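You operate a simulated robot arm through the tools that you are given. There is no shell and no other tool. Be economical: measure what you need, move in short steps, check, and stop when the job is done.

You are at the controls of a simulated robot arm. One attempt, no reset.

TASK
Put the cream slab on the green bench top away on the top of the black mat. Take the round orange brush and leave it on the blue bench top. Fetch the little green cup and set it on the skimmer with a teal handle. Stack the bottle labelled "26-31" from the navy bench top on top of the bottle that says "46-51". Put the tin marked "Pads" from the navy bench top on top of the holed blue plate. Take the little orange mould and leave it on top of the gripped green board. Take the short green cap on the beige bench top and put it away on the top of the shelf over the bottle rack. Put the large teal cup in the sink basin. The order is free. Set down upright: little green cup, tin.

Only the result counts: the job must be done as asked and must still hold three seconds after the hand-in. Knocking over, shifting, dropping, spilling or breaking anything else fails it. A push-on lid holds only when it is set on centred and level and pressed home; a screw cap is set on level and turned clockwise until tight.

THE ROBOT
A 6-joint arm with a two-finger gripper on a trunk, on a base that drives. Base frame: it is fixed to the floor where the robot stands at the start and does not move with it; the origin is under the middle of the robot, x ahead of it, y to its left, z up; the surface under the hand at the start is at about z = 0.78. Lengths are in m, angles in rad, forces in N, time in s.
With the tool pointing down near the work surface it reaches from about 0.4 to 0.84 m from the robot's upright axis, wherever it stands. Its first joint turns from -2.897 to 2.897 rad. Places, roughly: blue bench top [0.5, -1, 0.8]; cream slab (6x6x3 cm) [0.7, -0.1, 0.8]; green tin, orange tin [-4.25, 2, 0.75]; gripped green board (16x12x4 cm) [-2.9, -0.3, 0.9]; holed blue plate (10x11x4 cm) [-4, 2.1, 0.8]; large teal cup (12x8x8 cm) [-1.3, 0, 0.9]; large teal glass bottle, small blue glass bottle,  [-3.5, 2, 0.75]; little green cup (6x6x7 cm) [-3.4, 1.7, 0.8]; little orange mould (6x6x5 cm) [-4.4, 1.7, 0.8]; round orange brush (8x8x10 cm) [0.7, -0.3, 0.8]; short green cap (8x8x5 cm) [-2.5, -0.3, 0.9]; sink basin (32x24 cm) [0.52, -1.8, 0.64]; skimmer with a teal handle (26x9x14 cm) [-0.4, 1.8, 0.6]; top of the black mat (29x20 cm) [-5.84, -2.86, 0.8]; top of the shelf over the bottle rack (87x21 cm) [-5.38, -4.76, 1.44]. Payload 1.66 kg.
Tool frame: the origin (TCP) lies between the finger pads and is the grasp point; the fingertips stand 0.016 m ahead of it; z points along the fingers, y is the line along which they close. The gripper opens to 0.111 m. The gripper's body begins 0.104 m behind the TCP.
Orientation is told as [roll, pitch, yaw] about the base's x, y, z axes, in that order, counted from this pose: with the fingers straight down and closing along the base's y, the tool's x points along the base's -x, its y along +y and its z along -z.

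THE INTERFACE
- The arm moves only by the tool servo_tool. Its argument "deltas" is a list of rows, each a list of 6 numbers: the shift along the tool's x, y, z in m, then the turn, a rotation vector about the tool's x, y, z in degrees. In form: [[dx, dy, dz, ax, ay, az], ...]. A call has 1 to 10 rows; each row shifts and turns the commanded pose from where the row before left it, along the tool's axes as they then stand. "claw" is the closure, from 0 (fully open) to 1 (shut), set as the call begins (left out, the last holds). Each row takes 0.2 s and may step no farther than 0.05 m and 0.15 rad from the row before; otherwise, or with a gripper value out of range, the whole call is refused. Where a pose cannot be reached the arm comes as near as it can. A force on the tool above 40 N (or 10 N above the force at the start of the call, whichever is more), or a blocked arm, ends the call early, and 0.2 s more pass. Each finger halts on what it meets, pressing with about 24 N; the grip force reading is that of the motor and also rises with nothing between the fingers. The clock runs only during rows and for 0.2 s after the last one: add rows that do not move to give the fingers time. It gives the time, the measured TCP pose, the force on the tool (base axes), the opening and the grip force at its end, in the units of the frame above (readings bear some noise), with the torque about the TCP (base axes, N m) and any sound that the robot's microphone picked up.
- Cameras (640 x 400 px; columns grow to the right, rows downward): "scene" is now at [0.0485, 0.1398, 1.5142]; the picture's right is [-0.60, -0.80, 0.00], its down [-0.52, 0.38, -0.76] and it looks along [0.61, -0.45, -0.65] (base axes); focal length 286 px, centre (320, 200). "wrist" rides on the gripper at [0.07, 0.014, -0.143] in the tool frame; the picture's right is [-0.19, 0.98, 0.00], its down [-0.87, -0.17, -0.47] and it looks along [-0.46, -0.09, 0.88] (tool axes); focal length 230 px, centre (320, 200). There is no depth. A picture from a camera that has moved, and an enlarged one, comes with that camera's place and axes in the base frame and with its lens.
- snapshot(camera): a new picture of that camera. The clock stands still meanwhile.
- lift_body(by): slides the trunk up (or, below 0, down) by that many m; the arm and the scene camera ride with it, the base frame stays. It gives what a move gives, with no picture.
- base_move(legs): drives the robot by 1 to 6 legs, each [ahead, left, turn to the left] in m, m and rad, along the robot's own axes; the way and the turn of a leg run together, so that a leg with both is an arc; at most 1.5 m and 3.142 rad a leg. The arm and the cameras ride along, it lands a little off, and it stops where it bumps. It gives what a move gives.
- pan_tilt(pan, tilt): turns the head with the scene camera to pan (to the left, within 2.094 rad either way) and tilt (down, from -0.506 to 1.204), counted from straight ahead of the robot. It gives what a move gives.
- close_up(camera, box): a new picture of the part [left, top, right, bottom] of that camera's present view, enlarged. The clock stands still meanwhile.
- sign_off(): hands the job in; it is judged then, once.

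Work in short steps. Places have to be worked out from the pictures, the camera data and where the tool is seen: move nearer, look again, correct. Check each grasp and each placing, and mend what went wrong. You have 483 turns and 228 pictures in all, those below and enlarged ones among them. Open the gripper and draw the arm clear of the work before you hand the job in, unless the task says otherwise; then end with one line.

The tools are called after ">>>" by a JSON object that holds its "fn" and its "kwargs". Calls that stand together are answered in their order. servo_tool: Moves the arm, as the interface text tells. Its arguments: {"type":"object","properties":{"deltas":{"type":"array"},"claw":{"type":"number"}},"required":["deltas"]} The other tools are called the same way: lift_body (by) slides the trunk up or down; base_move (legs) drives the base; pan_tilt (pan, tilt) turns the head that bears the scene camera; snapshot (camera) takes a picture; close_up (camera, box) takes an enlarged picture of a part of a camera's view; sign_off () hands the job in.

At the start:

```text
t: 0.0
eef_pos: [0.5168, -0.0084, 1.0107]
orientation: [0.0, 0.001, 0.001]
contact_force: [-0.5, 0.1, 0.1]
torque: [-0.02, 0.02, 0.01]
opening: 0.111
grasp_force: 0.2
trunk travel left (down, up): [-0.1, 0.49]
robot x, y, heading: [0.0014, -0.0002, -0.001]
head pan, tilt: [-0.637, 0.702]
```

scene: 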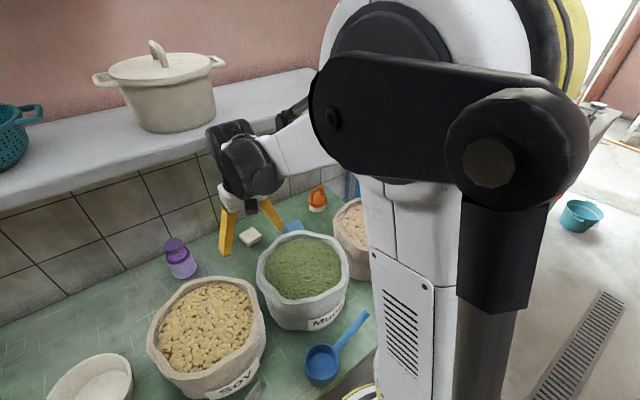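
wrist: 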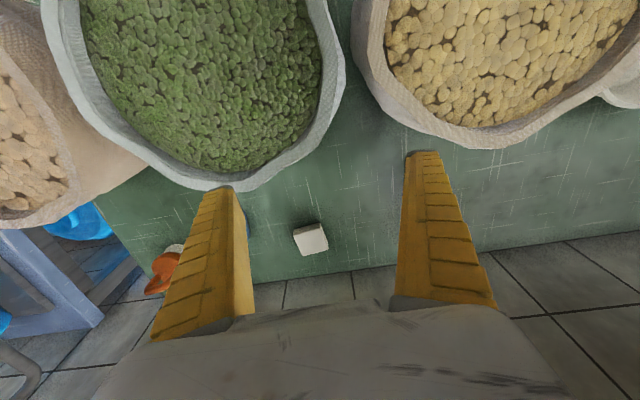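

I start by looking closer at the brush and slab area from both cameras.

>>> {"fn": "close_up", "kwargs": {"camera": "wrist", "box": [100, 190, 360, 350]}}

>>> {"fn": "close_up", "kwargs": {"camera": "scene", "box": [200, 140, 400, 265]}}

```text
2.46 times, centred on (230, 270) of wrist
camera zoom: at [0.4468, 0.0046, 1.1527], right [0.19, 0.98, 0.0], down [0.87, -0.17, 0.47], along [0.46, -0.09, -0.88], focal length 566 px, centre (542, 28)
```

zoom: 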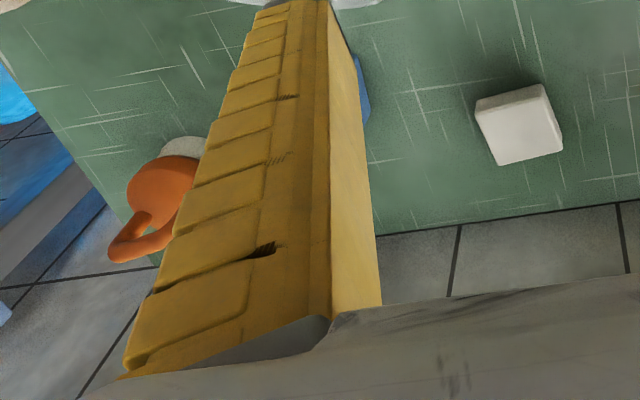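

```text
3.20 times, centred on (300, 202) of scene
camera zoom: at [0.0485, 0.1398, 1.5142], right [-0.6, -0.8, 0.0], down [-0.52, 0.38, -0.76], along [0.61, -0.45, -0.65], focal length 916 px, centre (384, 192)
```

zoom: 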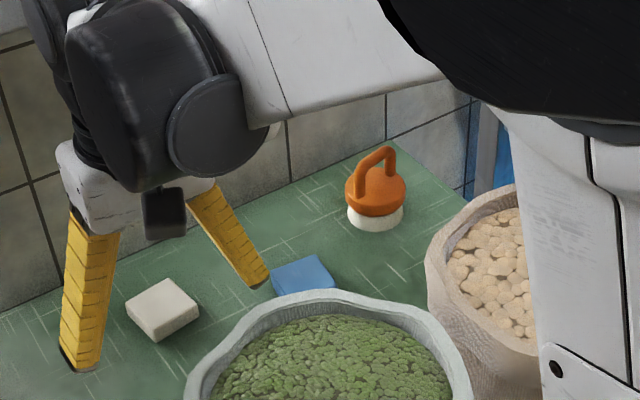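

The brush stands near (0.695, -0.327), its handle bar roughly along y. I raise a little and move above it.

>>> {"fn": "servo_tool", "kwargs": {"deltas": [[0, 0, -0.04, 0, 0, 0], [0, 0, -0.04, 0, 0, 0], [-0.0222, -0.0398, 0, 0, 0, 0], [-0.0222, -0.0398, 0, 0, 0, 0], [-0.0222, -0.0398, 0, 0, 0, 0], [-0.0222, -0.0398, 0, 0, 0, 0], [-0.0222, -0.0398, 0, 0, 0, 0], [-0.0222, -0.0398, 0, 0, 0, 0], [-0.0222, -0.0398, 0, 0, 0, 0], [-0.0222, -0.0398, 0, 0, 0, 0]]}}

>>> {"fn": "servo_tool", "kwargs": {"deltas": [[0, 0, 0, 0, 0, 8.5], [0, 0, 0, 0, 0, 8.5], [0, 0, 0, 0, 0, 8.5], [0, 0, 0, 0, 0, 8.5], [0, 0, 0, 0, 0, 8.5], [0, 0, 0, 0, 0, 8.5], [0, 0, 0, 0, 0, 8.5], [0, 0, 0, 0, 0, 8.5], [0, 0, 0, 0, 0, 8.5], [0, 0, 0, 0, 0, 8.5]]}}

>>> {"fn": "snapshot", "kwargs": {"camera": "wrist"}}

>>> {"fn": "snapshot", "kwargs": {"camera": "scene"}}

```text
t: 0.9
eef_pos: [0.5387, -0.0554, 1.09]
orientation: [0.003, 0.008, 0.007]
contact_force: [-6.8, 2.6, -3.1]
torque: [-0.23, -0.78, 0.01]
opening: 0.111
grasp_force: 0.1
trunk travel left (down, up): [-0.1, 0.49]
robot x, y, heading: [0.0016, 0.0003, -0.002]
head pan, tilt: [-0.637, 0.702]
stopped in row 4: the force on the tool passed its limit at 93 N (the readings are from after the stop); the commanded pose is now the measured one
```

```text
t: 2.8
eef_pos: [0.5374, -0.0538, 1.091]
orientation: [-0.004, 0.005, -1.188]
contact_force: [-20.8, 5.5, 7.9]
torque: [-0.88, -3.66, 0.11]
opening: 0.1108
grasp_force: 0.0
trunk travel left (down, up): [-0.1, 0.49]
robot x, y, heading: [-0.004, -0.0007, 0.0]
head pan, tilt: [-0.637, 0.702]
stopped in row 9: the force on the tool passed its limit at 43 N (the readings are from after the stop); the commanded pose is now the measured one
```

```text
223 pictures are left
camera wrist: at [0.5251, 0.0147, 1.2343], right [0.98, 0.19, -0.01], down [0.17, -0.87, 0.47], along [0.08, -0.46, -0.88], focal length 230 px, centre (320, 200)
```

wrist: 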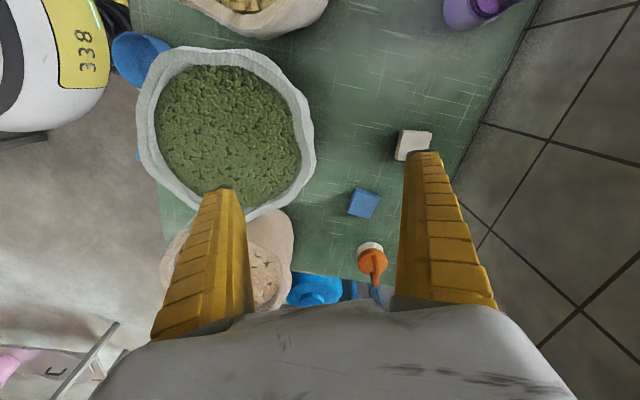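

```text
222 pictures are left
camera scene: at [0.044, 0.1411, 1.5143], right [-0.59, -0.8, 0.0], down [-0.52, 0.38, -0.77], along [0.62, -0.45, -0.64], focal length 286 px, centre (320, 200)
```

scene: 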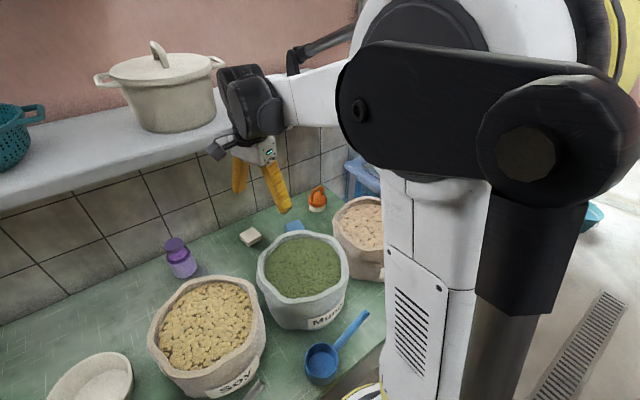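

The wrist housing has met the ledge or the pot there. I back off toward the robot and check the pot.

>>> {"fn": "servo_tool", "kwargs": {"deltas": [[0.0112, -0.0278, 0, 0, 0, 0], [0.0112, -0.0278, 0, 0, 0, 0]]}}

>>> {"fn": "pan_tilt", "kwargs": {"pan": -0.3, "tilt": 0.5}}

>>> {"fn": "snapshot", "kwargs": {"camera": "scene"}}

```text
t: 3.4
eef_pos: [0.4806, -0.0565, 1.0878]
orientation: [-0.005, 0.007, -1.191]
contact_force: [0.2, 1.6, -0.2]
torque: [0.01, 0.01, 0.02]
opening: 0.1107
grasp_force: 0.0
trunk travel left (down, up): [-0.1, 0.49]
robot x, y, heading: [-0.0018, 0.0017, 0.003]
head pan, tilt: [-0.637, 0.702]
```

```text
t: 4.2
eef_pos: [0.4813, -0.0568, 1.088]
orientation: [-0.005, 0.007, -1.191]
contact_force: [0.7, -0.2, 0.8]
torque: [-0.04, -0.01, 0.01]
opening: 0.111
grasp_force: 0.2
trunk travel left (down, up): [-0.1, 0.49]
robot x, y, heading: [0.0006, -0.0015, 0.004]
head pan, tilt: [-0.3, 0.499]
```

```text
221 pictures are left
camera scene: at [0.067, 0.1634, 1.532], right [-0.3, -0.96, 0.0], down [-0.46, 0.14, -0.88], along [0.84, -0.26, -0.48], focal length 286 px, centre (320, 200)
```

scene: 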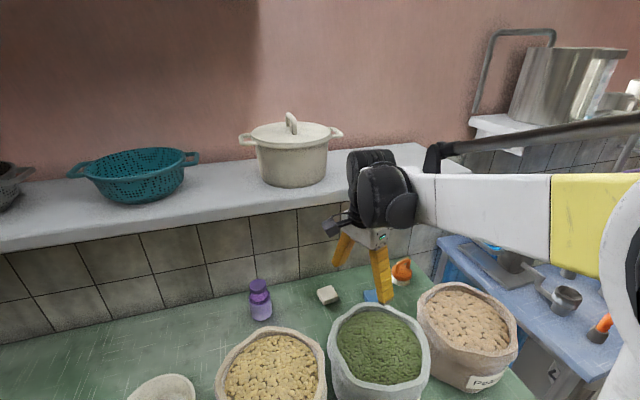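

The pot looks unmoved; the ledge overhangs to about x≈0.64 at z≈1.18, so I will reach under it with a tilted tool closing along y (gripping the arch handle from its sides). First I rotate back.

>>> {"fn": "servo_tool", "kwargs": {"deltas": [[0, 0, 0, 0, 0, -8.5], [0, 0, 0, 0, 0, -8.5], [0, 0, 0, 0, 0, -8.5], [0, 0, 0, 0, 0, -8.5], [0, 0, 0, 0, 0, -8.5], [0, 0, 0, 0, 0, -8.5], [0, 0, 0, 0, 0, -8.5], [0, 0, 0, 0, 0, -8.5]]}}

>>> {"fn": "servo_tool", "kwargs": {"deltas": [[0, -0.045, 0, 0, -4, 0], [0, -0.045, 0, 0, -4, 0], [0, -0.045, 0, 0, -4, 0], [0, -0.045, 0, 0, -4, 0], [0, -0.045, 0, 0, -4, 0], [0, -0.045, 0, 0, 0, 0]]}}

>>> {"fn": "snapshot", "kwargs": {"camera": "wrist"}}

>>> {"fn": "snapshot", "kwargs": {"camera": "scene"}}

```text
t: 6.0
eef_pos: [0.4803, -0.0548, 1.0876]
orientation: [0.003, 0.008, -0.002]
contact_force: [-0.1, -0.5, 0.1]
torque: [0.02, -0.04, -0.01]
opening: 0.111
grasp_force: 0.1
trunk travel left (down, up): [-0.1, 0.49]
robot x, y, heading: [-0.0015, -0.0008, 0.0]
head pan, tilt: [-0.3, 0.499]
```

```text
t: 7.4
eef_pos: [0.4797, -0.3277, 1.087]
orientation: [0.006, -0.343, -0.005]
contact_force: [-0.7, -0.8, -0.7]
torque: [-0.01, -0.01, 0.0]
opening: 0.1107
grasp_force: 0.0
trunk travel left (down, up): [-0.1, 0.49]
robot x, y, heading: [0.001, 0.0009, 0.0]
head pan, tilt: [-0.3, 0.499]
```

```text
220 pictures are left
camera wrist: at [0.3662, -0.3145, 1.1979], right [0.18, 0.98, 0.07], down [0.66, -0.17, 0.73], along [0.73, -0.09, -0.68], focal length 230 px, centre (320, 200)
```

wrist: 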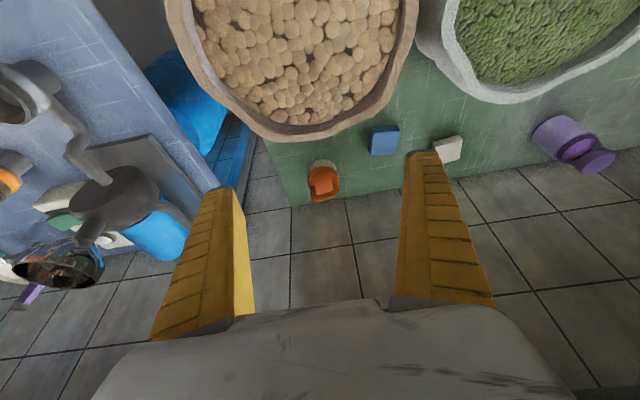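

```text
219 pictures are left
camera scene: at [0.0671, 0.1629, 1.5321], right [-0.3, -0.96, 0.0], down [-0.46, 0.14, -0.88], along [0.84, -0.26, -0.48], focal length 286 px, centre (320, 200)
```

scene: 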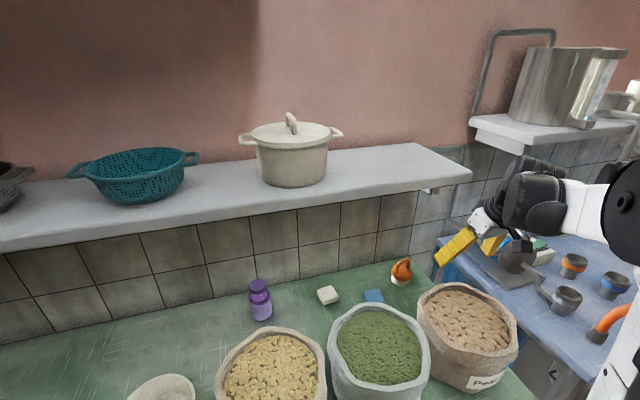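

Let me zoom on the brush for its handle geometry.

>>> {"fn": "close_up", "kwargs": {"camera": "wrist", "box": [270, 130, 400, 212]}}

>>> {"fn": "close_up", "kwargs": {"camera": "scene", "box": [300, 240, 440, 328]}}

```text
4.88 times, centred on (335, 171) of wrist
camera zoom: at [0.3662, -0.3145, 1.1979], right [0.18, 0.98, 0.07], down [0.66, -0.17, 0.73], along [0.73, -0.09, -0.68], focal length 1122 px, centre (247, 342)
```

zoom: 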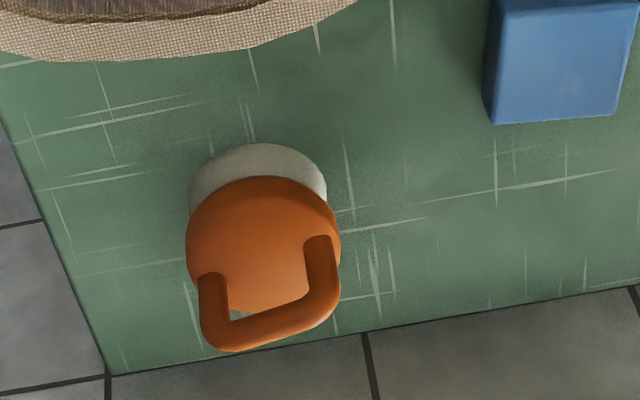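

```text
4.55 times, centred on (370, 284) of scene
camera zoom: at [0.0671, 0.1629, 1.5321], right [-0.3, -0.96, 0.0], down [-0.46, 0.14, -0.88], along [0.84, -0.26, -0.48], focal length 1301 px, centre (93, -182)
```

zoom: 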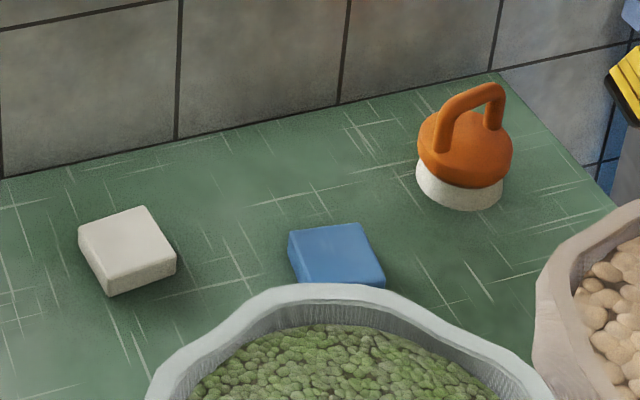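

The handle bar centre is about (0.708, -0.343, 0.873), rotated ~13°. I turn the tool to match and come down past the sack in front of the ledge.

>>> {"fn": "servo_tool", "kwargs": {"deltas": [[0, 0, 0, -2.15, 0, -5.95], [0, 0, 0, -2.15, 0, -5.95], [-0.0166, -0.007, 0.0298, 0, 0, 0], [-0.0166, -0.007, 0.0298, 0, 0, 0], [-0.0166, -0.007, 0.0298, 0, 0, 0], [-0.0112, -0.006, 0.0254, 0, 0, 0], [-0.0112, -0.006, 0.0254, 0, 0, 0]]}}

>>> {"fn": "snapshot", "kwargs": {"camera": "wrist"}}

>>> {"fn": "snapshot", "kwargs": {"camera": "scene"}}

```text
t: 9.0
eef_pos: [0.5991, -0.3326, 0.9787]
orientation: [0.005, -0.343, 0.214]
contact_force: [0.3, 0.5, 0.3]
torque: [0.01, 0.03, 0.02]
opening: 0.1111
grasp_force: 0.0
trunk travel left (down, up): [-0.1, 0.49]
robot x, y, heading: [-0.0, 0.0025, 0.001]
head pan, tilt: [-0.3, 0.499]
```

```text
216 pictures are left
camera wrist: at [0.4863, -0.3459, 1.0903], right [-0.04, 1.0, 0.07], down [0.68, -0.03, 0.73], along [0.73, 0.07, -0.68], focal length 230 px, centre (320, 200)
```

wrist: 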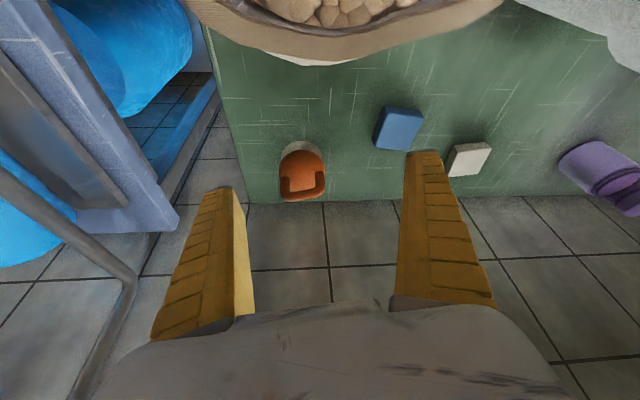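

```text
215 pictures are left
camera scene: at [0.0673, 0.1634, 1.532], right [-0.29, -0.96, 0.0], down [-0.46, 0.14, -0.88], along [0.84, -0.26, -0.48], focal length 286 px, centre (320, 200)
```

scene: 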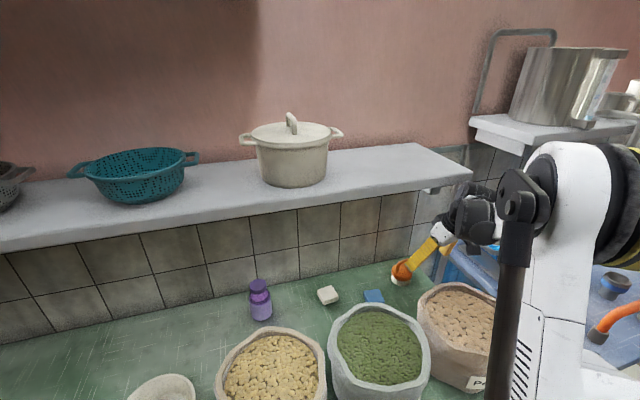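

Clear so far; the bar is at about (0.702, -0.345). I descend onto it and close.

>>> {"fn": "servo_tool", "kwargs": {"deltas": [[-0.0132, -0.0088, 0.0359, 0, 0, 0], [-0.0132, -0.0088, 0.0359, 0, 0, 0], [-0.0132, -0.0088, 0.0359, 0, 0, 0], [-0.0132, -0.0088, 0.0359, 0, 0, 0]]}}

>>> {"fn": "snapshot", "kwargs": {"camera": "wrist"}}

```text
t: 10.0
eef_pos: [0.704, -0.3447, 0.8627]
orientation: [0.005, -0.343, 0.215]
contact_force: [-0.1, 0.4, 0.3]
torque: [-0.01, 0.03, 0.0]
opening: 0.1106
grasp_force: 0.1
trunk travel left (down, up): [-0.1, 0.49]
robot x, y, heading: [-0.0007, -0.0016, 0.001]
head pan, tilt: [-0.3, 0.499]
```

```text
214 pictures are left
camera wrist: at [0.5908, -0.357, 0.9743], right [-0.04, 1.0, 0.07], down [0.68, -0.03, 0.73], along [0.73, 0.07, -0.68], focal length 230 px, centre (320, 200)
```

wrist: 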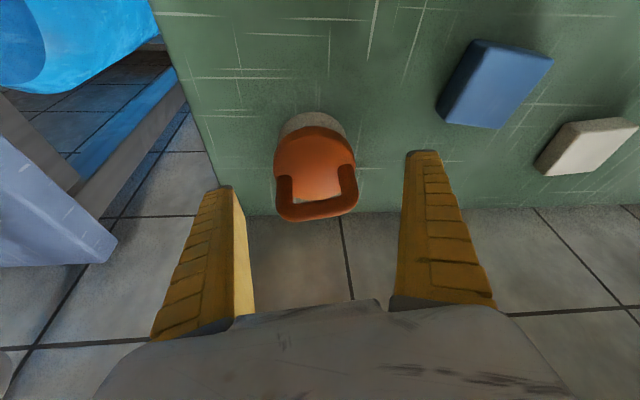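

The TCP sits just below the bar between the legs. Close the gripper.

>>> {"fn": "servo_tool", "kwargs": {"deltas": [[0, 0, 0, 0, 0, 0], [0, 0, 0, 0, 0, 0], [0, 0, 0, 0, 0, 0], [0, 0, 0, 0, 0, 0]], "claw": 1}}

>>> {"fn": "snapshot", "kwargs": {"camera": "wrist"}}

```text
t: 11.0
eef_pos: [0.7019, -0.344, 0.8642]
orientation: [0.007, -0.342, 0.216]
contact_force: [0.3, -0.8, 0.3]
torque: [0.01, 0.0, -0.01]
opening: 0.0002
grasp_force: 24.4
trunk travel left (down, up): [-0.1, 0.49]
robot x, y, heading: [0.0021, -0.0006, 0.001]
head pan, tilt: [-0.3, 0.499]
```

```text
213 pictures are left
camera wrist: at [0.59, -0.3569, 0.9749], right [-0.04, 1.0, 0.07], down [0.68, -0.03, 0.73], along [0.73, 0.07, -0.68], focal length 230 px, centre (320, 200)
```

wrist: 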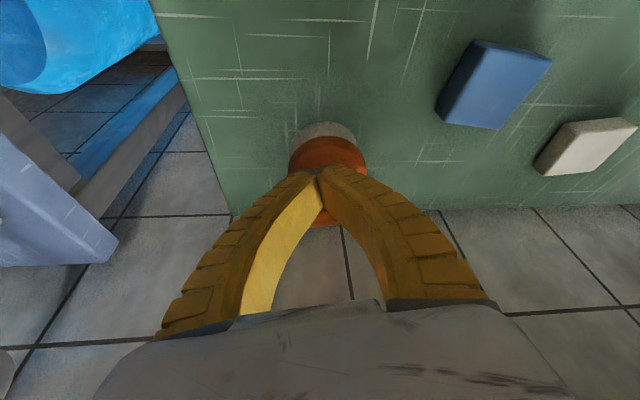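

The gripper closed on nothing: the handle is lower/farther than estimated (triangulation suggests about (0.735, -0.35, 0.85)). I look from the scene camera with fingers shut.

>>> {"fn": "close_up", "kwargs": {"camera": "scene", "box": [370, 230, 470, 293]}}

>>> {"fn": "servo_tool", "kwargs": {"deltas": [[0, 0, 0, 0, 0, 0], [0, 0, 0, 0, 0, 0], [0, 0, 0, 0, 0, 0]], "claw": 0}}

```text
6.35 times, centred on (420, 262) of scene
camera zoom: at [0.067, 0.1635, 1.5321], right [-0.29, -0.96, 0.0], down [-0.46, 0.14, -0.88], along [0.84, -0.26, -0.48], focal length 1817 px, centre (-315, -190)
```

zoom: 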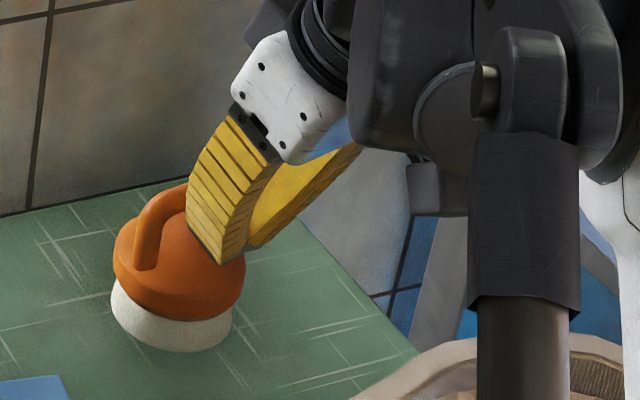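

```text
t: 11.8
eef_pos: [0.7034, -0.3436, 0.8634]
orientation: [0.004, -0.342, 0.215]
contact_force: [0.3, 0.0, 0.1]
torque: [-0.02, -0.01, -0.03]
opening: 0.1109
grasp_force: 0.1
trunk travel left (down, up): [-0.1, 0.49]
robot x, y, heading: [-0.001, -0.0014, -0.002]
head pan, tilt: [-0.3, 0.499]
```

Fingers were ~3 cm short of the handle (it stands farther in +x). I move forward while open and look again.

>>> {"fn": "servo_tool", "kwargs": {"deltas": [[-0.0138, -0.0036, 0.0077, 0, 0, 0], [-0.0138, -0.0036, 0.0077, 0, 0, 0]]}}

>>> {"fn": "close_up", "kwargs": {"camera": "scene", "box": [370, 230, 470, 293]}}

>>> {"fn": "snapshot", "kwargs": {"camera": "wrist"}}

```text
t: 12.4
eef_pos: [0.735, -0.3457, 0.8595]
orientation: [0.005, -0.34, 0.215]
contact_force: [-1.0, -0.3, 0.6]
torque: [0.01, -0.02, 0.01]
opening: 0.1108
grasp_force: 0.1
trunk travel left (down, up): [-0.1, 0.49]
robot x, y, heading: [-0.0004, 0.0008, 0.0]
head pan, tilt: [-0.3, 0.499]
```

```text
6.35 times, centred on (420, 262) of scene
camera zoom: at [0.0673, 0.1635, 1.532], right [-0.29, -0.96, 0.0], down [-0.46, 0.14, -0.88], along [0.84, -0.26, -0.48], focal length 1817 px, centre (-315, -190)
```

zoom: 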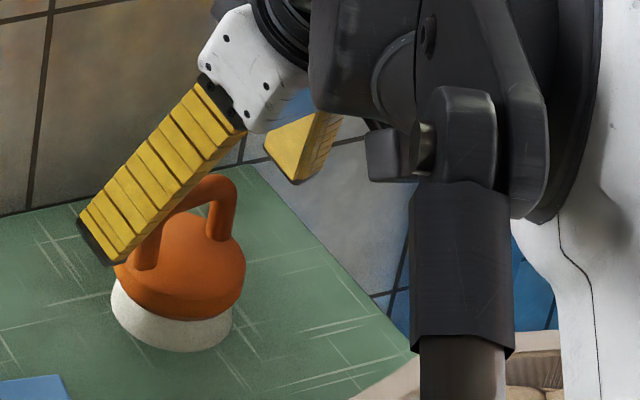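

```text
210 pictures are left
camera wrist: at [0.621, -0.3577, 0.9697], right [-0.04, 1.0, 0.07], down [0.68, -0.03, 0.73], along [0.73, 0.07, -0.68], focal length 230 px, centre (320, 200)
```

wrist: 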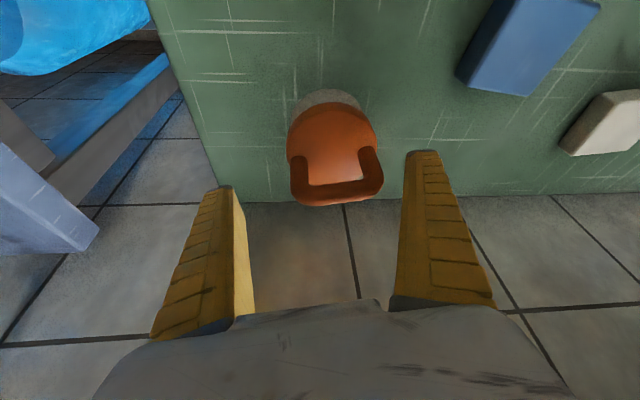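

The bar is now right at the TCP, about 1.2 cm to +y. I centre and close.

>>> {"fn": "servo_tool", "kwargs": {"deltas": [[-0.002, 0.011, 0.004, 0, 0, 0], [0, 0, 0, 0, 0, 0]]}}

>>> {"fn": "servo_tool", "kwargs": {"deltas": [[0, 0, 0, 0, 0, 0], [0, 0, 0, 0, 0, 0], [0, 0, 0, 0, 0, 0], [0, 0, 0, 0, 0, 0]], "claw": 1}}

>>> {"fn": "snapshot", "kwargs": {"camera": "wrist"}}

```text
t: 13.0
eef_pos: [0.735, -0.3333, 0.8542]
orientation: [0.004, -0.342, 0.217]
contact_force: [-0.5, -0.1, -0.5]
torque: [-0.04, -0.01, 0.01]
opening: 0.1111
grasp_force: 0.1
trunk travel left (down, up): [-0.1, 0.49]
robot x, y, heading: [-0.003, 0.0014, -0.004]
head pan, tilt: [-0.3, 0.499]
```

```text
t: 14.0
eef_pos: [0.734, -0.3334, 0.8555]
orientation: [0.005, -0.343, 0.216]
contact_force: [-0.5, 0.1, 6.0]
torque: [0.22, 0.12, 0.03]
opening: 0.0612
grasp_force: 24.6
trunk travel left (down, up): [-0.1, 0.49]
robot x, y, heading: [0.0012, -0.0007, 0.002]
head pan, tilt: [-0.3, 0.499]
```

```text
209 pictures are left
camera wrist: at [0.6209, -0.3461, 0.967], right [-0.04, 1.0, 0.07], down [0.68, -0.03, 0.73], along [0.73, 0.07, -0.67], focal length 230 px, centre (320, 200)
```

wrist: 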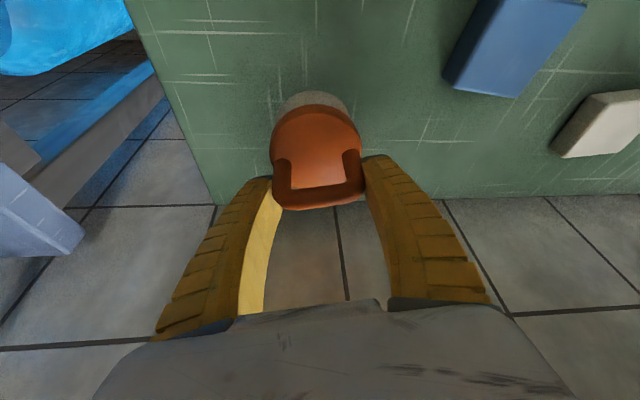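

Brush gripped (6.1 cm). I lift slightly, draw back from under the ledge, then rise.

>>> {"fn": "servo_tool", "kwargs": {"deltas": [[-0.005, 0, -0.014, 0, 0, 0], [0.0366, 0.009, -0.0133, 0, 0, 0], [0.0366, 0.009, -0.0133, 0, 0, 0], [0.0366, 0.009, -0.0133, 0, 0, 0], [-0.0164, 0, -0.0451, 0, 0, 0], [-0.0164, 0, -0.0451, 0, 0, 0], [-0.0164, 0, -0.0451, 0, 0, 0], [-0.0164, 0, -0.0451, 0, 0, 0]]}}

>>> {"fn": "pan_tilt", "kwargs": {"pan": -0.9, "tilt": 0.5}}

>>> {"fn": "snapshot", "kwargs": {"camera": "scene"}}

>>> {"fn": "snapshot", "kwargs": {"camera": "wrist"}}

```text
t: 15.8
eef_pos: [0.6097, -0.3329, 1.057]
orientation: [0.006, -0.337, 0.211]
contact_force: [-10.3, -0.1, -2.5]
torque: [-0.12, -1.79, -0.14]
opening: 0.0
grasp_force: 23.6
trunk travel left (down, up): [-0.1, 0.49]
robot x, y, heading: [0.0007, 0.0019, 0.001]
head pan, tilt: [-0.3, 0.499]
stopped in row 8: the force on the tool passed its limit at 96 N (the readings are from after the stop); the commanded pose is now the measured one
```

```text
t: 16.8
eef_pos: [0.6089, -0.3335, 1.0579]
orientation: [0.007, -0.338, 0.214]
contact_force: [-18.3, 2.5, -9.4]
torque: [-0.34, -3.33, -0.32]
opening: 0.0004
grasp_force: 24.1
trunk travel left (down, up): [-0.1, 0.49]
robot x, y, heading: [-0.0003, -0.0006, -0.002]
head pan, tilt: [-0.901, 0.499]
```

```text
208 pictures are left
camera scene: at [0.0343, 0.1192, 1.5321], right [-0.78, -0.62, 0.0], down [-0.3, 0.38, -0.88], along [0.55, -0.69, -0.48], focal length 286 px, centre (320, 200)
```

scene: 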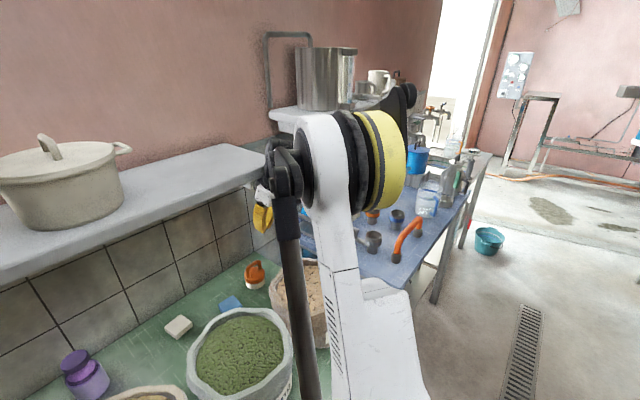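

```text
207 pictures are left
camera wrist: at [0.4968, -0.3458, 1.1689], right [-0.03, 1.0, 0.07], down [0.68, -0.03, 0.73], along [0.73, 0.07, -0.68], focal length 230 px, centre (320, 200)
```

wrist: 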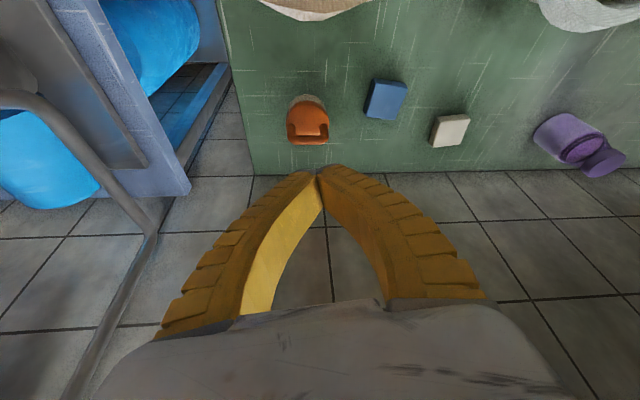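

The fingers slipped off the handle's shoulders; the brush still stands. I back off the ledge, and will instead grip the brush body (8 cm) lower down.

>>> {"fn": "servo_tool", "kwargs": {"deltas": [[0.032, 0.008, -0.0117, 0, 0, 0], [0.032, 0.008, -0.0117, 0, 0, 0], [0, 0, 0, 0, 0, 0]], "claw": 0}}

>>> {"fn": "pan_tilt", "kwargs": {"pan": -0.4, "tilt": 0.65}}

>>> {"fn": "snapshot", "kwargs": {"camera": "scene"}}

>>> {"fn": "snapshot", "kwargs": {"camera": "wrist"}}

```text
t: 17.6
eef_pos: [0.5404, -0.3317, 1.058]
orientation: [0.007, -0.334, 0.214]
contact_force: [0.2, -0.4, 1.0]
torque: [0.02, -0.01, -0.02]
opening: 0.1108
grasp_force: 0.0
trunk travel left (down, up): [-0.1, 0.49]
robot x, y, heading: [0.001, 0.0001, -0.003]
head pan, tilt: [-0.901, 0.499]
```

```text
t: 18.6
eef_pos: [0.5402, -0.3327, 1.0579]
orientation: [0.006, -0.337, 0.212]
contact_force: [-0.2, -0.6, -0.2]
torque: [-0.01, 0.0, 0.04]
opening: 0.111
grasp_force: 0.1
trunk travel left (down, up): [-0.1, 0.49]
robot x, y, heading: [-0.0013, -0.0027, 0.002]
head pan, tilt: [-0.4, 0.649]
```

```text
206 pictures are left
camera scene: at [0.0599, 0.1566, 1.5187], right [-0.39, -0.92, 0.0], down [-0.56, 0.24, -0.8], along [0.73, -0.31, -0.6], focal length 286 px, centre (320, 200)
```

scene: 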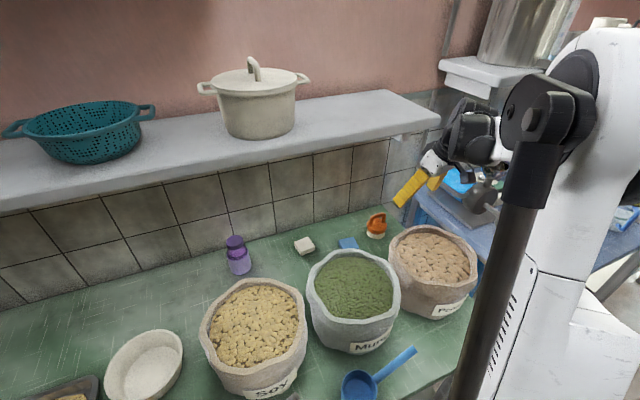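

```text
205 pictures are left
camera wrist: at [0.4277, -0.3446, 1.1708], right [-0.03, 1.0, 0.07], down [0.68, -0.03, 0.73], along [0.73, 0.07, -0.68], focal length 230 px, centre (320, 200)
```

wrist: 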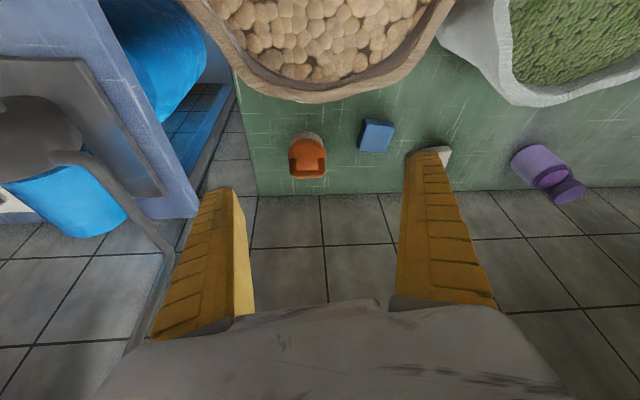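

The brush now stands near (0.68, -0.335). I reduce the tilt, and come down around it.

>>> {"fn": "servo_tool", "kwargs": {"deltas": [[0, 0, 0, 0, 8, 0], [-0.0139, -0.0042, 0.03, 0, 0, 0], [-0.0139, -0.0042, 0.03, 0, 0, 0], [-0.0139, -0.0042, 0.03, 0, 0, 0], [-0.0183, -0.0056, 0.0411, 0, 0, 0], [-0.0183, -0.0056, 0.0411, 0, 0, 0], [-0.0183, -0.0056, 0.0411, 0, 0, 0]]}}

>>> {"fn": "snapshot", "kwargs": {"camera": "wrist"}}

>>> {"fn": "close_up", "kwargs": {"camera": "scene", "box": [330, 170, 450, 245]}}

```text
t: 20.2
eef_pos: [0.6825, -0.3281, 0.8681]
orientation: [0.005, -0.199, 0.217]
contact_force: [-1.8, 0.3, 0.4]
torque: [0.04, -0.09, -0.03]
opening: 0.111
grasp_force: 0.0
trunk travel left (down, up): [-0.1, 0.49]
robot x, y, heading: [-0.0013, 0.0, -0.002]
head pan, tilt: [-0.4, 0.649]
```

```text
204 pictures are left
camera wrist: at [0.5871, -0.3374, 0.9952], right [-0.03, 1.0, 0.04], down [0.78, 0.0, 0.63], along [0.63, 0.05, -0.77], focal length 230 px, centre (320, 200)
```

wrist: 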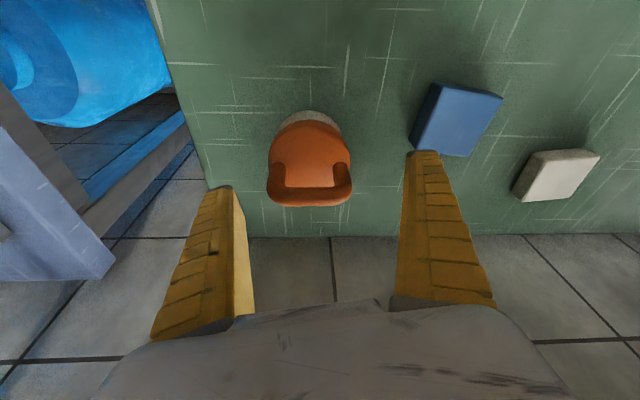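

```text
5.33 times, centred on (390, 208) of scene
camera zoom: at [0.0593, 0.1572, 1.5185], right [-0.39, -0.92, 0.0], down [-0.56, 0.23, -0.8], along [0.73, -0.31, -0.6], focal length 1527 px, centre (-53, 160)
```

zoom: 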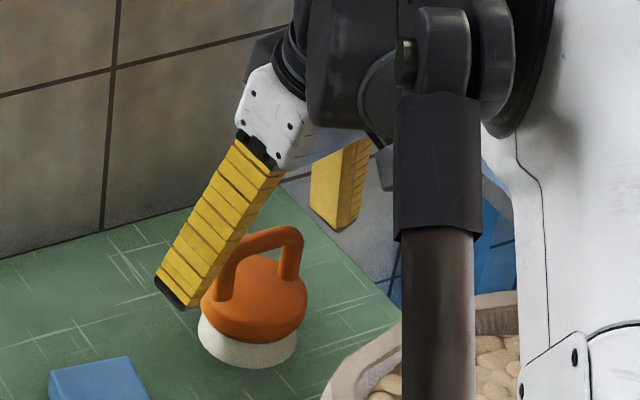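

Fingers straddle the brush cleanly. I descend to body height and close.

>>> {"fn": "servo_tool", "kwargs": {"deltas": [[0.0029, -0.0102, 0.0, 0, 0, 0], [0.0029, 0, 0.028, 0, 0, 0], [0, 0, 0.028, 0, 0, 0], [0, 0, 0, 0, 0, 0]]}}

>>> {"fn": "servo_tool", "kwargs": {"deltas": [[0, 0, 0, 0, 0, 0], [0, 0, 0, 0, 0, 0], [0, 0, 0, 0, 0, 0], [0, 0, 0, 0, 0, 0]], "claw": 1}}

>>> {"fn": "snapshot", "kwargs": {"camera": "wrist"}}

```text
t: 21.2
eef_pos: [0.6874, -0.3398, 0.8093]
orientation: [0.006, -0.196, 0.214]
contact_force: [0.2, -0.4, 0.0]
torque: [0.0, 0.02, -0.01]
opening: 0.1109
grasp_force: 0.1
trunk travel left (down, up): [-0.1, 0.49]
robot x, y, heading: [0.0013, -0.0001, -0.003]
head pan, tilt: [-0.4, 0.649]
```

```text
t: 22.2
eef_pos: [0.6872, -0.3391, 0.8106]
orientation: [0.007, -0.197, 0.213]
contact_force: [0.8, -0.3, -1.2]
torque: [0.0, -0.02, 0.0]
opening: 0.07
grasp_force: 24.2
trunk travel left (down, up): [-0.1, 0.49]
robot x, y, heading: [-0.0005, -0.0019, 0.004]
head pan, tilt: [-0.4, 0.649]
```

```text
202 pictures are left
camera wrist: at [0.591, -0.348, 0.9371], right [-0.03, 1.0, 0.04], down [0.78, -0.01, 0.63], along [0.63, 0.05, -0.77], focal length 230 px, centre (320, 200)
```

wrist: 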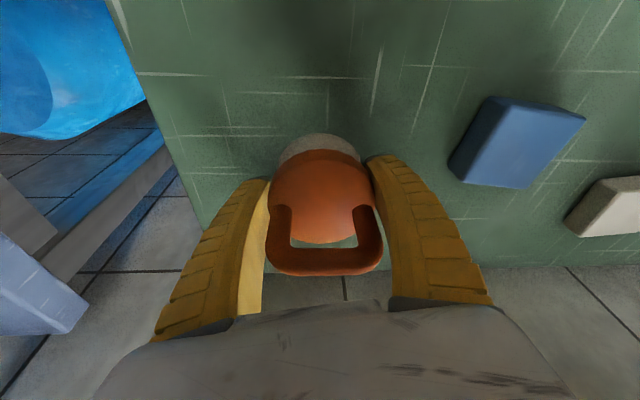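

Firm grip (7.0 cm). I lift a little, draw back in front of the ledge, tilt, and rise over the sack.

>>> {"fn": "servo_tool", "kwargs": {"deltas": [[-0.004, 0, -0.0196, 0, 0, 0], [0.0287, 0.0063, -0.0058, 0, 0, 0], [0.0287, 0.0063, -0.0058, 0, 0, 0], [0.0287, 0.0063, -0.0058, 0, 0, 0], [-0.006, 0, -0.0294, 0, -4, 0], [-0.006, 0, -0.0294, 0, -4, 0]]}}

>>> {"fn": "snapshot", "kwargs": {"camera": "wrist"}}

>>> {"fn": "snapshot", "kwargs": {"camera": "scene"}}

```text
t: 23.6
eef_pos: [0.5961, -0.3393, 0.8915]
orientation: [0.007, -0.34, 0.213]
contact_force: [0.4, 0.3, -1.0]
torque: [-0.03, 0.01, -0.01]
opening: 0.0696
grasp_force: 24.2
trunk travel left (down, up): [-0.1, 0.49]
robot x, y, heading: [0.0027, 0.0011, 0.002]
head pan, tilt: [-0.4, 0.649]
```

```text
201 pictures are left
camera wrist: at [0.4826, -0.3523, 1.0029], right [-0.03, 1.0, 0.07], down [0.68, -0.03, 0.73], along [0.73, 0.07, -0.68], focal length 230 px, centre (320, 200)
```

wrist: 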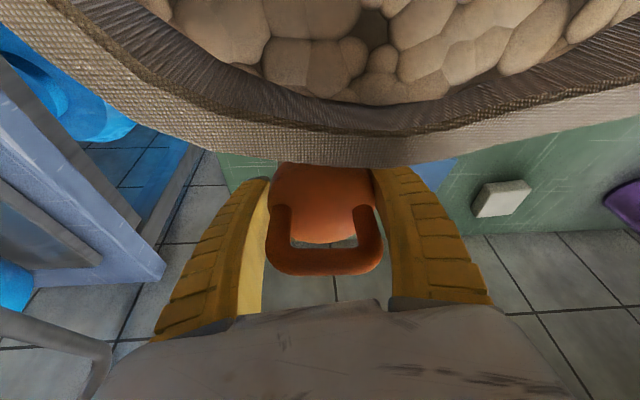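

```text
200 pictures are left
camera scene: at [0.0596, 0.1568, 1.5187], right [-0.39, -0.92, 0.0], down [-0.56, 0.24, -0.8], along [0.73, -0.31, -0.6], focal length 286 px, centre (320, 200)
```

scene: 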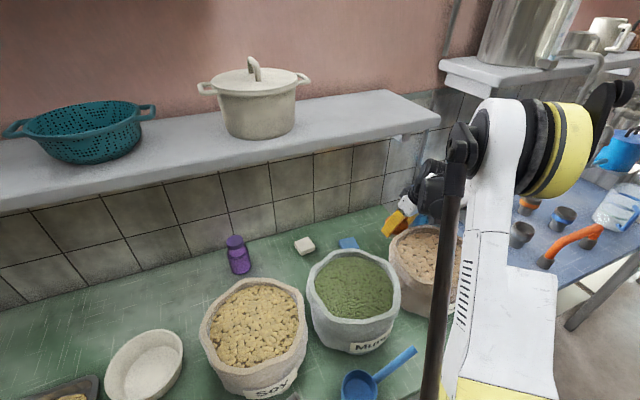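

Brush held and clear of the rim. Rise straight up, then back.

>>> {"fn": "servo_tool", "kwargs": {"deltas": [[-0.012, 0, -0.034, 0, 0, 0], [-0.012, 0, -0.034, 0, 0, 0], [-0.012, 0, -0.034, 0, 0, 0], [0.0117, 0.0042, -0.0254, 0, 0, 0], [0.0117, 0.0042, -0.0254, 0, 0, 0], [0.0117, 0.0042, -0.0254, 0, 0, 0], [0.0117, 0.0042, -0.0254, 0, 0, 0], [0.0117, 0.0042, -0.0254, 0, 0, 0]]}}

>>> {"fn": "pan_tilt", "kwargs": {"pan": -1.2, "tilt": 0.6}}

>>> {"fn": "snapshot", "kwargs": {"camera": "scene"}}

```text
t: 25.4
eef_pos: [0.4961, -0.3411, 1.1004]
orientation: [0.007, -0.338, 0.213]
contact_force: [-0.2, -0.2, -1.5]
torque: [0.01, 0.0, 0.0]
opening: 0.07
grasp_force: 23.0
trunk travel left (down, up): [-0.1, 0.49]
robot x, y, heading: [-0.0027, -0.0035, 0.004]
head pan, tilt: [-0.4, 0.649]
```

```text
t: 26.5
eef_pos: [0.4977, -0.3414, 1.0999]
orientation: [0.007, -0.337, 0.214]
contact_force: [0.4, -0.1, -1.5]
torque: [0.02, -0.01, 0.01]
opening: 0.0701
grasp_force: 24.5
trunk travel left (down, up): [-0.1, 0.49]
robot x, y, heading: [0.0004, -0.0025, 0.001]
head pan, tilt: [-1.201, 0.6]
```

```text
199 pictures are left
camera scene: at [0.012, 0.108, 1.523], right [-0.93, -0.36, 0.0], down [-0.2, 0.53, -0.83], along [0.3, -0.77, -0.57], focal length 286 px, centre (320, 200)
```

scene: 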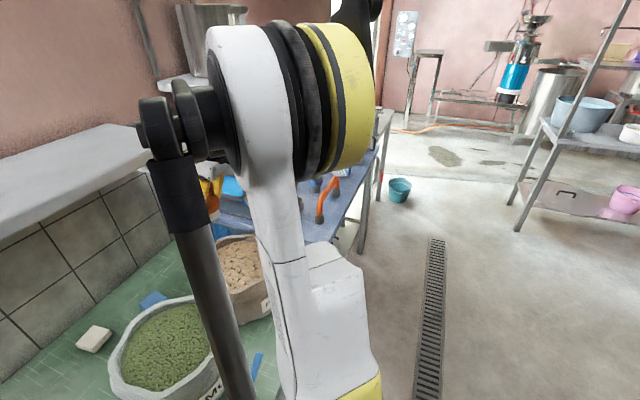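

Brush in hand at z 1.10. I straighten the tool, retract slightly, and slide the base right along the bench.

>>> {"fn": "servo_tool", "kwargs": {"deltas": [[0, 0, 0, 0, 6.5, 0], [0, 0, 0, 0, 6.5, 0], [0, 0, 0, 0, 6.4, 0], [0.02, 0, -0.025, 0, 0, 6.1], [0.02, 0, -0.025, 0, 0, 6.1]]}}

>>> {"fn": "base_move", "kwargs": {"legs": [[-0.05, -0.4, 0]]}}

>>> {"fn": "pan_tilt", "kwargs": {"pan": -0.5, "tilt": 0.6}}

>>> {"fn": "snapshot", "kwargs": {"camera": "scene"}}

>>> {"fn": "snapshot", "kwargs": {"camera": "wrist"}}

```text
t: 27.7
eef_pos: [0.4592, -0.3483, 1.1493]
orientation: [0.006, 0.003, -0.001]
contact_force: [0.2, 0.4, -0.6]
torque: [-0.01, 0.0, -0.03]
opening: 0.0698
grasp_force: 24.4
trunk travel left (down, up): [-0.1, 0.49]
robot x, y, heading: [-0.0018, 0.0019, -0.001]
head pan, tilt: [-1.201, 0.6]
```

```text
t: 30.2
eef_pos: [0.4052, -0.748, 1.1476]
orientation: [0.006, 0.004, -0.004]
contact_force: [-0.1, -0.1, -0.7]
torque: [0.06, 0.01, -0.03]
opening: 0.0699
grasp_force: 24.2
trunk travel left (down, up): [-0.1, 0.49]
robot x, y, heading: [-0.0509, -0.3999, -0.006]
head pan, tilt: [-1.201, 0.6]
```

```text
t: 31.3
eef_pos: [0.4065, -0.7476, 1.149]
orientation: [0.005, 0.005, -0.004]
contact_force: [-0.6, -0.4, -0.8]
torque: [0.01, -0.02, 0.0]
opening: 0.07
grasp_force: 23.9
trunk travel left (down, up): [-0.1, 0.49]
robot x, y, heading: [-0.049, -0.401, -0.003]
head pan, tilt: [-0.499, 0.6]
```

```text
198 pictures are left
camera scene: at [0.0071, -0.2505, 1.523], right [-0.48, -0.87, 0.0], down [-0.49, 0.27, -0.83], along [0.72, -0.4, -0.56], focal length 286 px, centre (320, 200)
```

scene: 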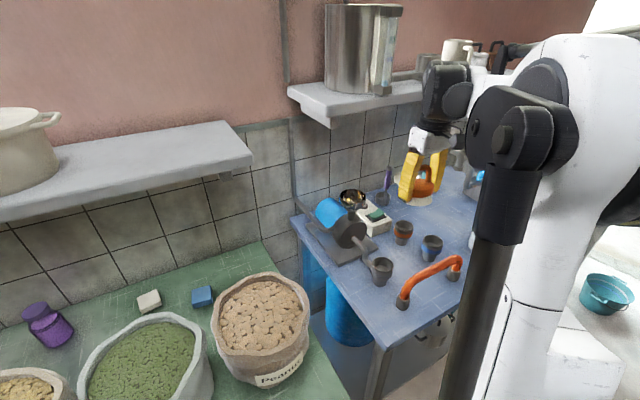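

```text
197 pictures are left
camera wrist: at [0.3369, -0.7361, 1.2924], right [0.19, 0.98, 0.0], down [0.87, -0.17, 0.47], along [0.46, -0.09, -0.88], focal length 230 px, centre (320, 200)
```

wrist: 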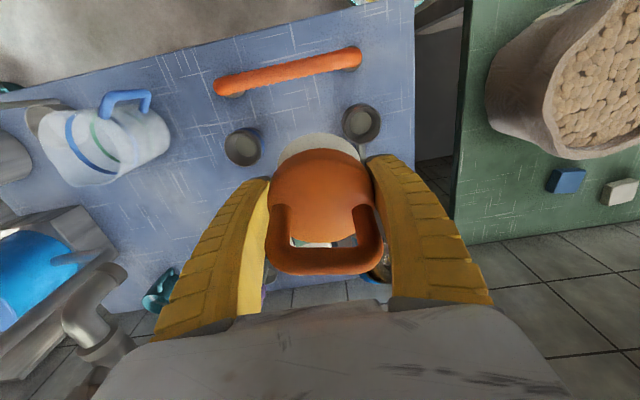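

The blue bench has a free patch near (0.53, -1.1). I slide another 0.3 m right and look.

>>> {"fn": "base_move", "kwargs": {"legs": [[0, -0.33, 0]]}}

>>> {"fn": "snapshot", "kwargs": {"camera": "scene"}}

>>> {"fn": "snapshot", "kwargs": {"camera": "wrist"}}

```text
t: 33.4
eef_pos: [0.4025, -1.0776, 1.149]
orientation: [0.005, 0.004, -0.004]
contact_force: [0.5, 0.3, -0.3]
torque: [0.03, -0.02, 0.01]
opening: 0.0701
grasp_force: 24.0
trunk travel left (down, up): [-0.1, 0.49]
robot x, y, heading: [-0.0557, -0.7254, -0.007]
head pan, tilt: [-0.499, 0.6]
```

```text
196 pictures are left
camera scene: at [0.0051, -0.5797, 1.523], right [-0.48, -0.87, 0.0], down [-0.49, 0.27, -0.82], along [0.72, -0.4, -0.57], focal length 286 px, centre (320, 200)
```

scene: 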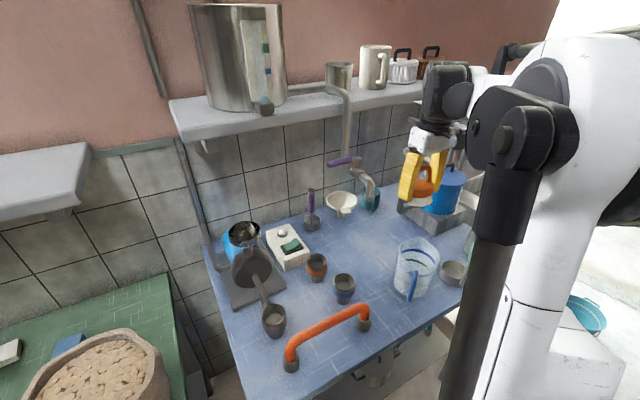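

```text
195 pictures are left
camera wrist: at [0.3347, -1.0654, 1.2922], right [0.19, 0.98, 0.01], down [0.87, -0.17, 0.47], along [0.46, -0.09, -0.88], focal length 230 px, centre (320, 200)
```

wrist: 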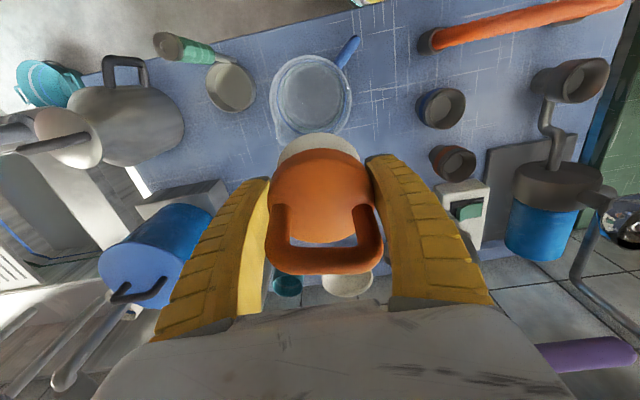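

The free patch is about (0.57, -1.15), between jug, funnel and cups; a purple-handled pipe hangs near (0.52, -0.92, 1.21), so I stay right of it. I slide 0.08 m more and extend.

>>> {"fn": "base_move", "kwargs": {"legs": [[0, -0.08, 0]]}}

>>> {"fn": "servo_tool", "kwargs": {"deltas": [[-0.04, 0, 0.02, 0, 0, 0], [-0.04, 0, 0.025, 0, 0, 0], [-0.04, 0, 0.03, 0, 0, 0], [-0.03, 0, 0.04, 0, 0, 0]]}}

>>> {"fn": "snapshot", "kwargs": {"camera": "scene"}}

>>> {"fn": "snapshot", "kwargs": {"camera": "wrist"}}

```text
t: 34.5
eef_pos: [0.4031, -1.1569, 1.1483]
orientation: [0.006, 0.003, -0.005]
contact_force: [1.1, -0.2, -1.1]
torque: [0.03, 0.02, 0.02]
opening: 0.0699
grasp_force: 24.2
trunk travel left (down, up): [-0.1, 0.49]
robot x, y, heading: [-0.0543, -0.8064, -0.003]
head pan, tilt: [-0.499, 0.6]
```

```text
t: 34.9
eef_pos: [0.4351, -1.1517, 1.1316]
orientation: [0.015, 0.009, -0.002]
contact_force: [-12.4, 12.4, -1.9]
torque: [-0.23, -0.06, -0.14]
opening: 0.0698
grasp_force: 24.1
trunk travel left (down, up): [-0.1, 0.49]
robot x, y, heading: [-0.0525, -0.8027, -0.004]
head pan, tilt: [-0.499, 0.6]
stopped in row 2: the force on the tool passed its limit at 60 N (the readings are from after the stop); the commanded pose is now the measured one
```

```text
194 pictures are left
camera scene: at [0.0017, -0.6569, 1.5229], right [-0.48, -0.87, 0.0], down [-0.49, 0.27, -0.83], along [0.72, -0.4, -0.56], focal length 286 px, centre (320, 200)
```

scene: 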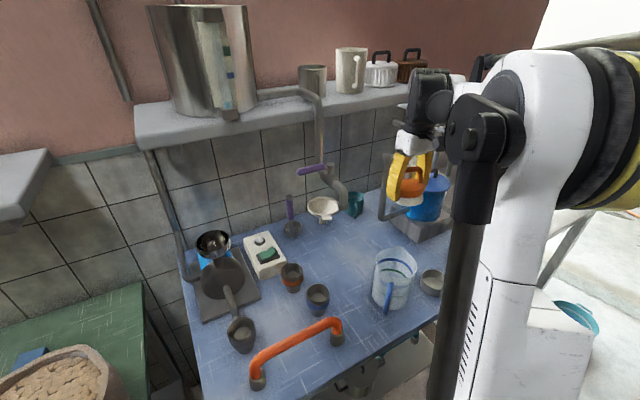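

```text
193 pictures are left
camera wrist: at [0.3682, -1.1408, 1.2756], right [0.19, 0.98, 0.01], down [0.87, -0.18, 0.46], along [0.45, -0.08, -0.89], focal length 230 px, centre (320, 200)
```

wrist: 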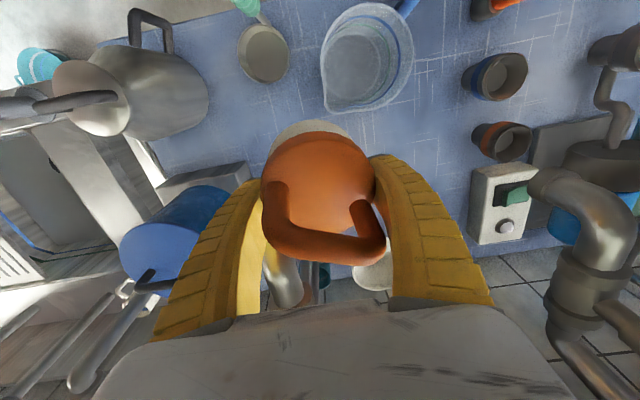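

Contact ahead on the right: the blue machine's crank. I back off and raise, then look closely.

>>> {"fn": "servo_tool", "kwargs": {"deltas": [[0.035, 0.01, -0.005, 0, 0, 0], [0.01, 0.02, -0.03, 0, 0, 0]]}}

>>> {"fn": "close_up", "kwargs": {"camera": "scene", "box": [260, 60, 480, 260]}}

>>> {"fn": "snapshot", "kwargs": {"camera": "wrist"}}

```text
t: 35.5
eef_pos: [0.3936, -1.1227, 1.1677]
orientation: [0.016, 0.009, -0.001]
contact_force: [0.4, 0.0, -0.9]
torque: [-0.01, 0.0, 0.05]
opening: 0.0699
grasp_force: 24.1
trunk travel left (down, up): [-0.1, 0.49]
robot x, y, heading: [-0.0546, -0.8099, -0.007]
head pan, tilt: [-0.499, 0.6]
```

```text
2.00 times, centred on (370, 160) of scene
camera zoom: at [0.004, -0.6583, 1.523], right [-0.48, -0.87, 0.0], down [-0.49, 0.27, -0.83], along [0.72, -0.4, -0.56], focal length 572 px, centre (220, 280)
```

zoom: 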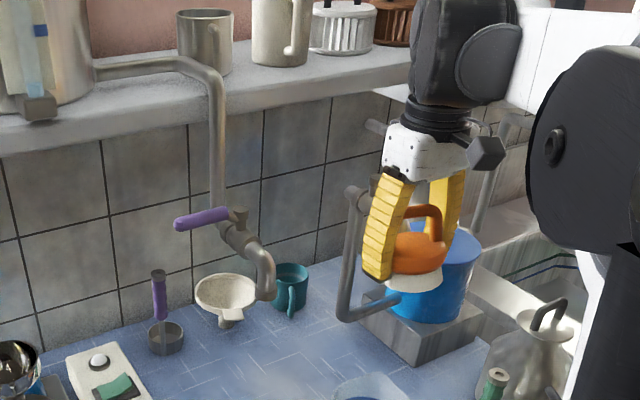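

```text
191 pictures are left
camera wrist: at [0.327, -1.1126, 1.3115], right [0.19, 0.98, 0.01], down [0.87, -0.18, 0.46], along [0.46, -0.08, -0.89], focal length 230 px, centre (320, 200)
```

wrist: 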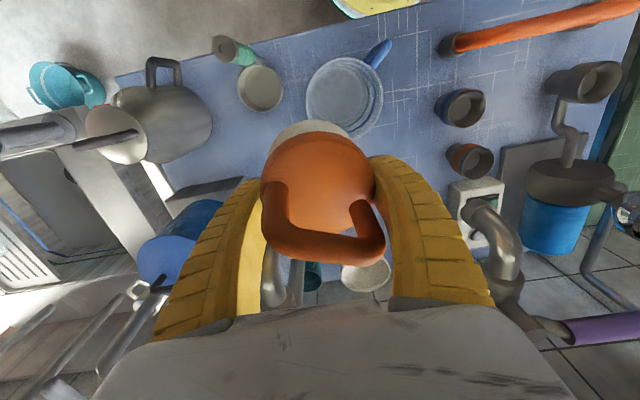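

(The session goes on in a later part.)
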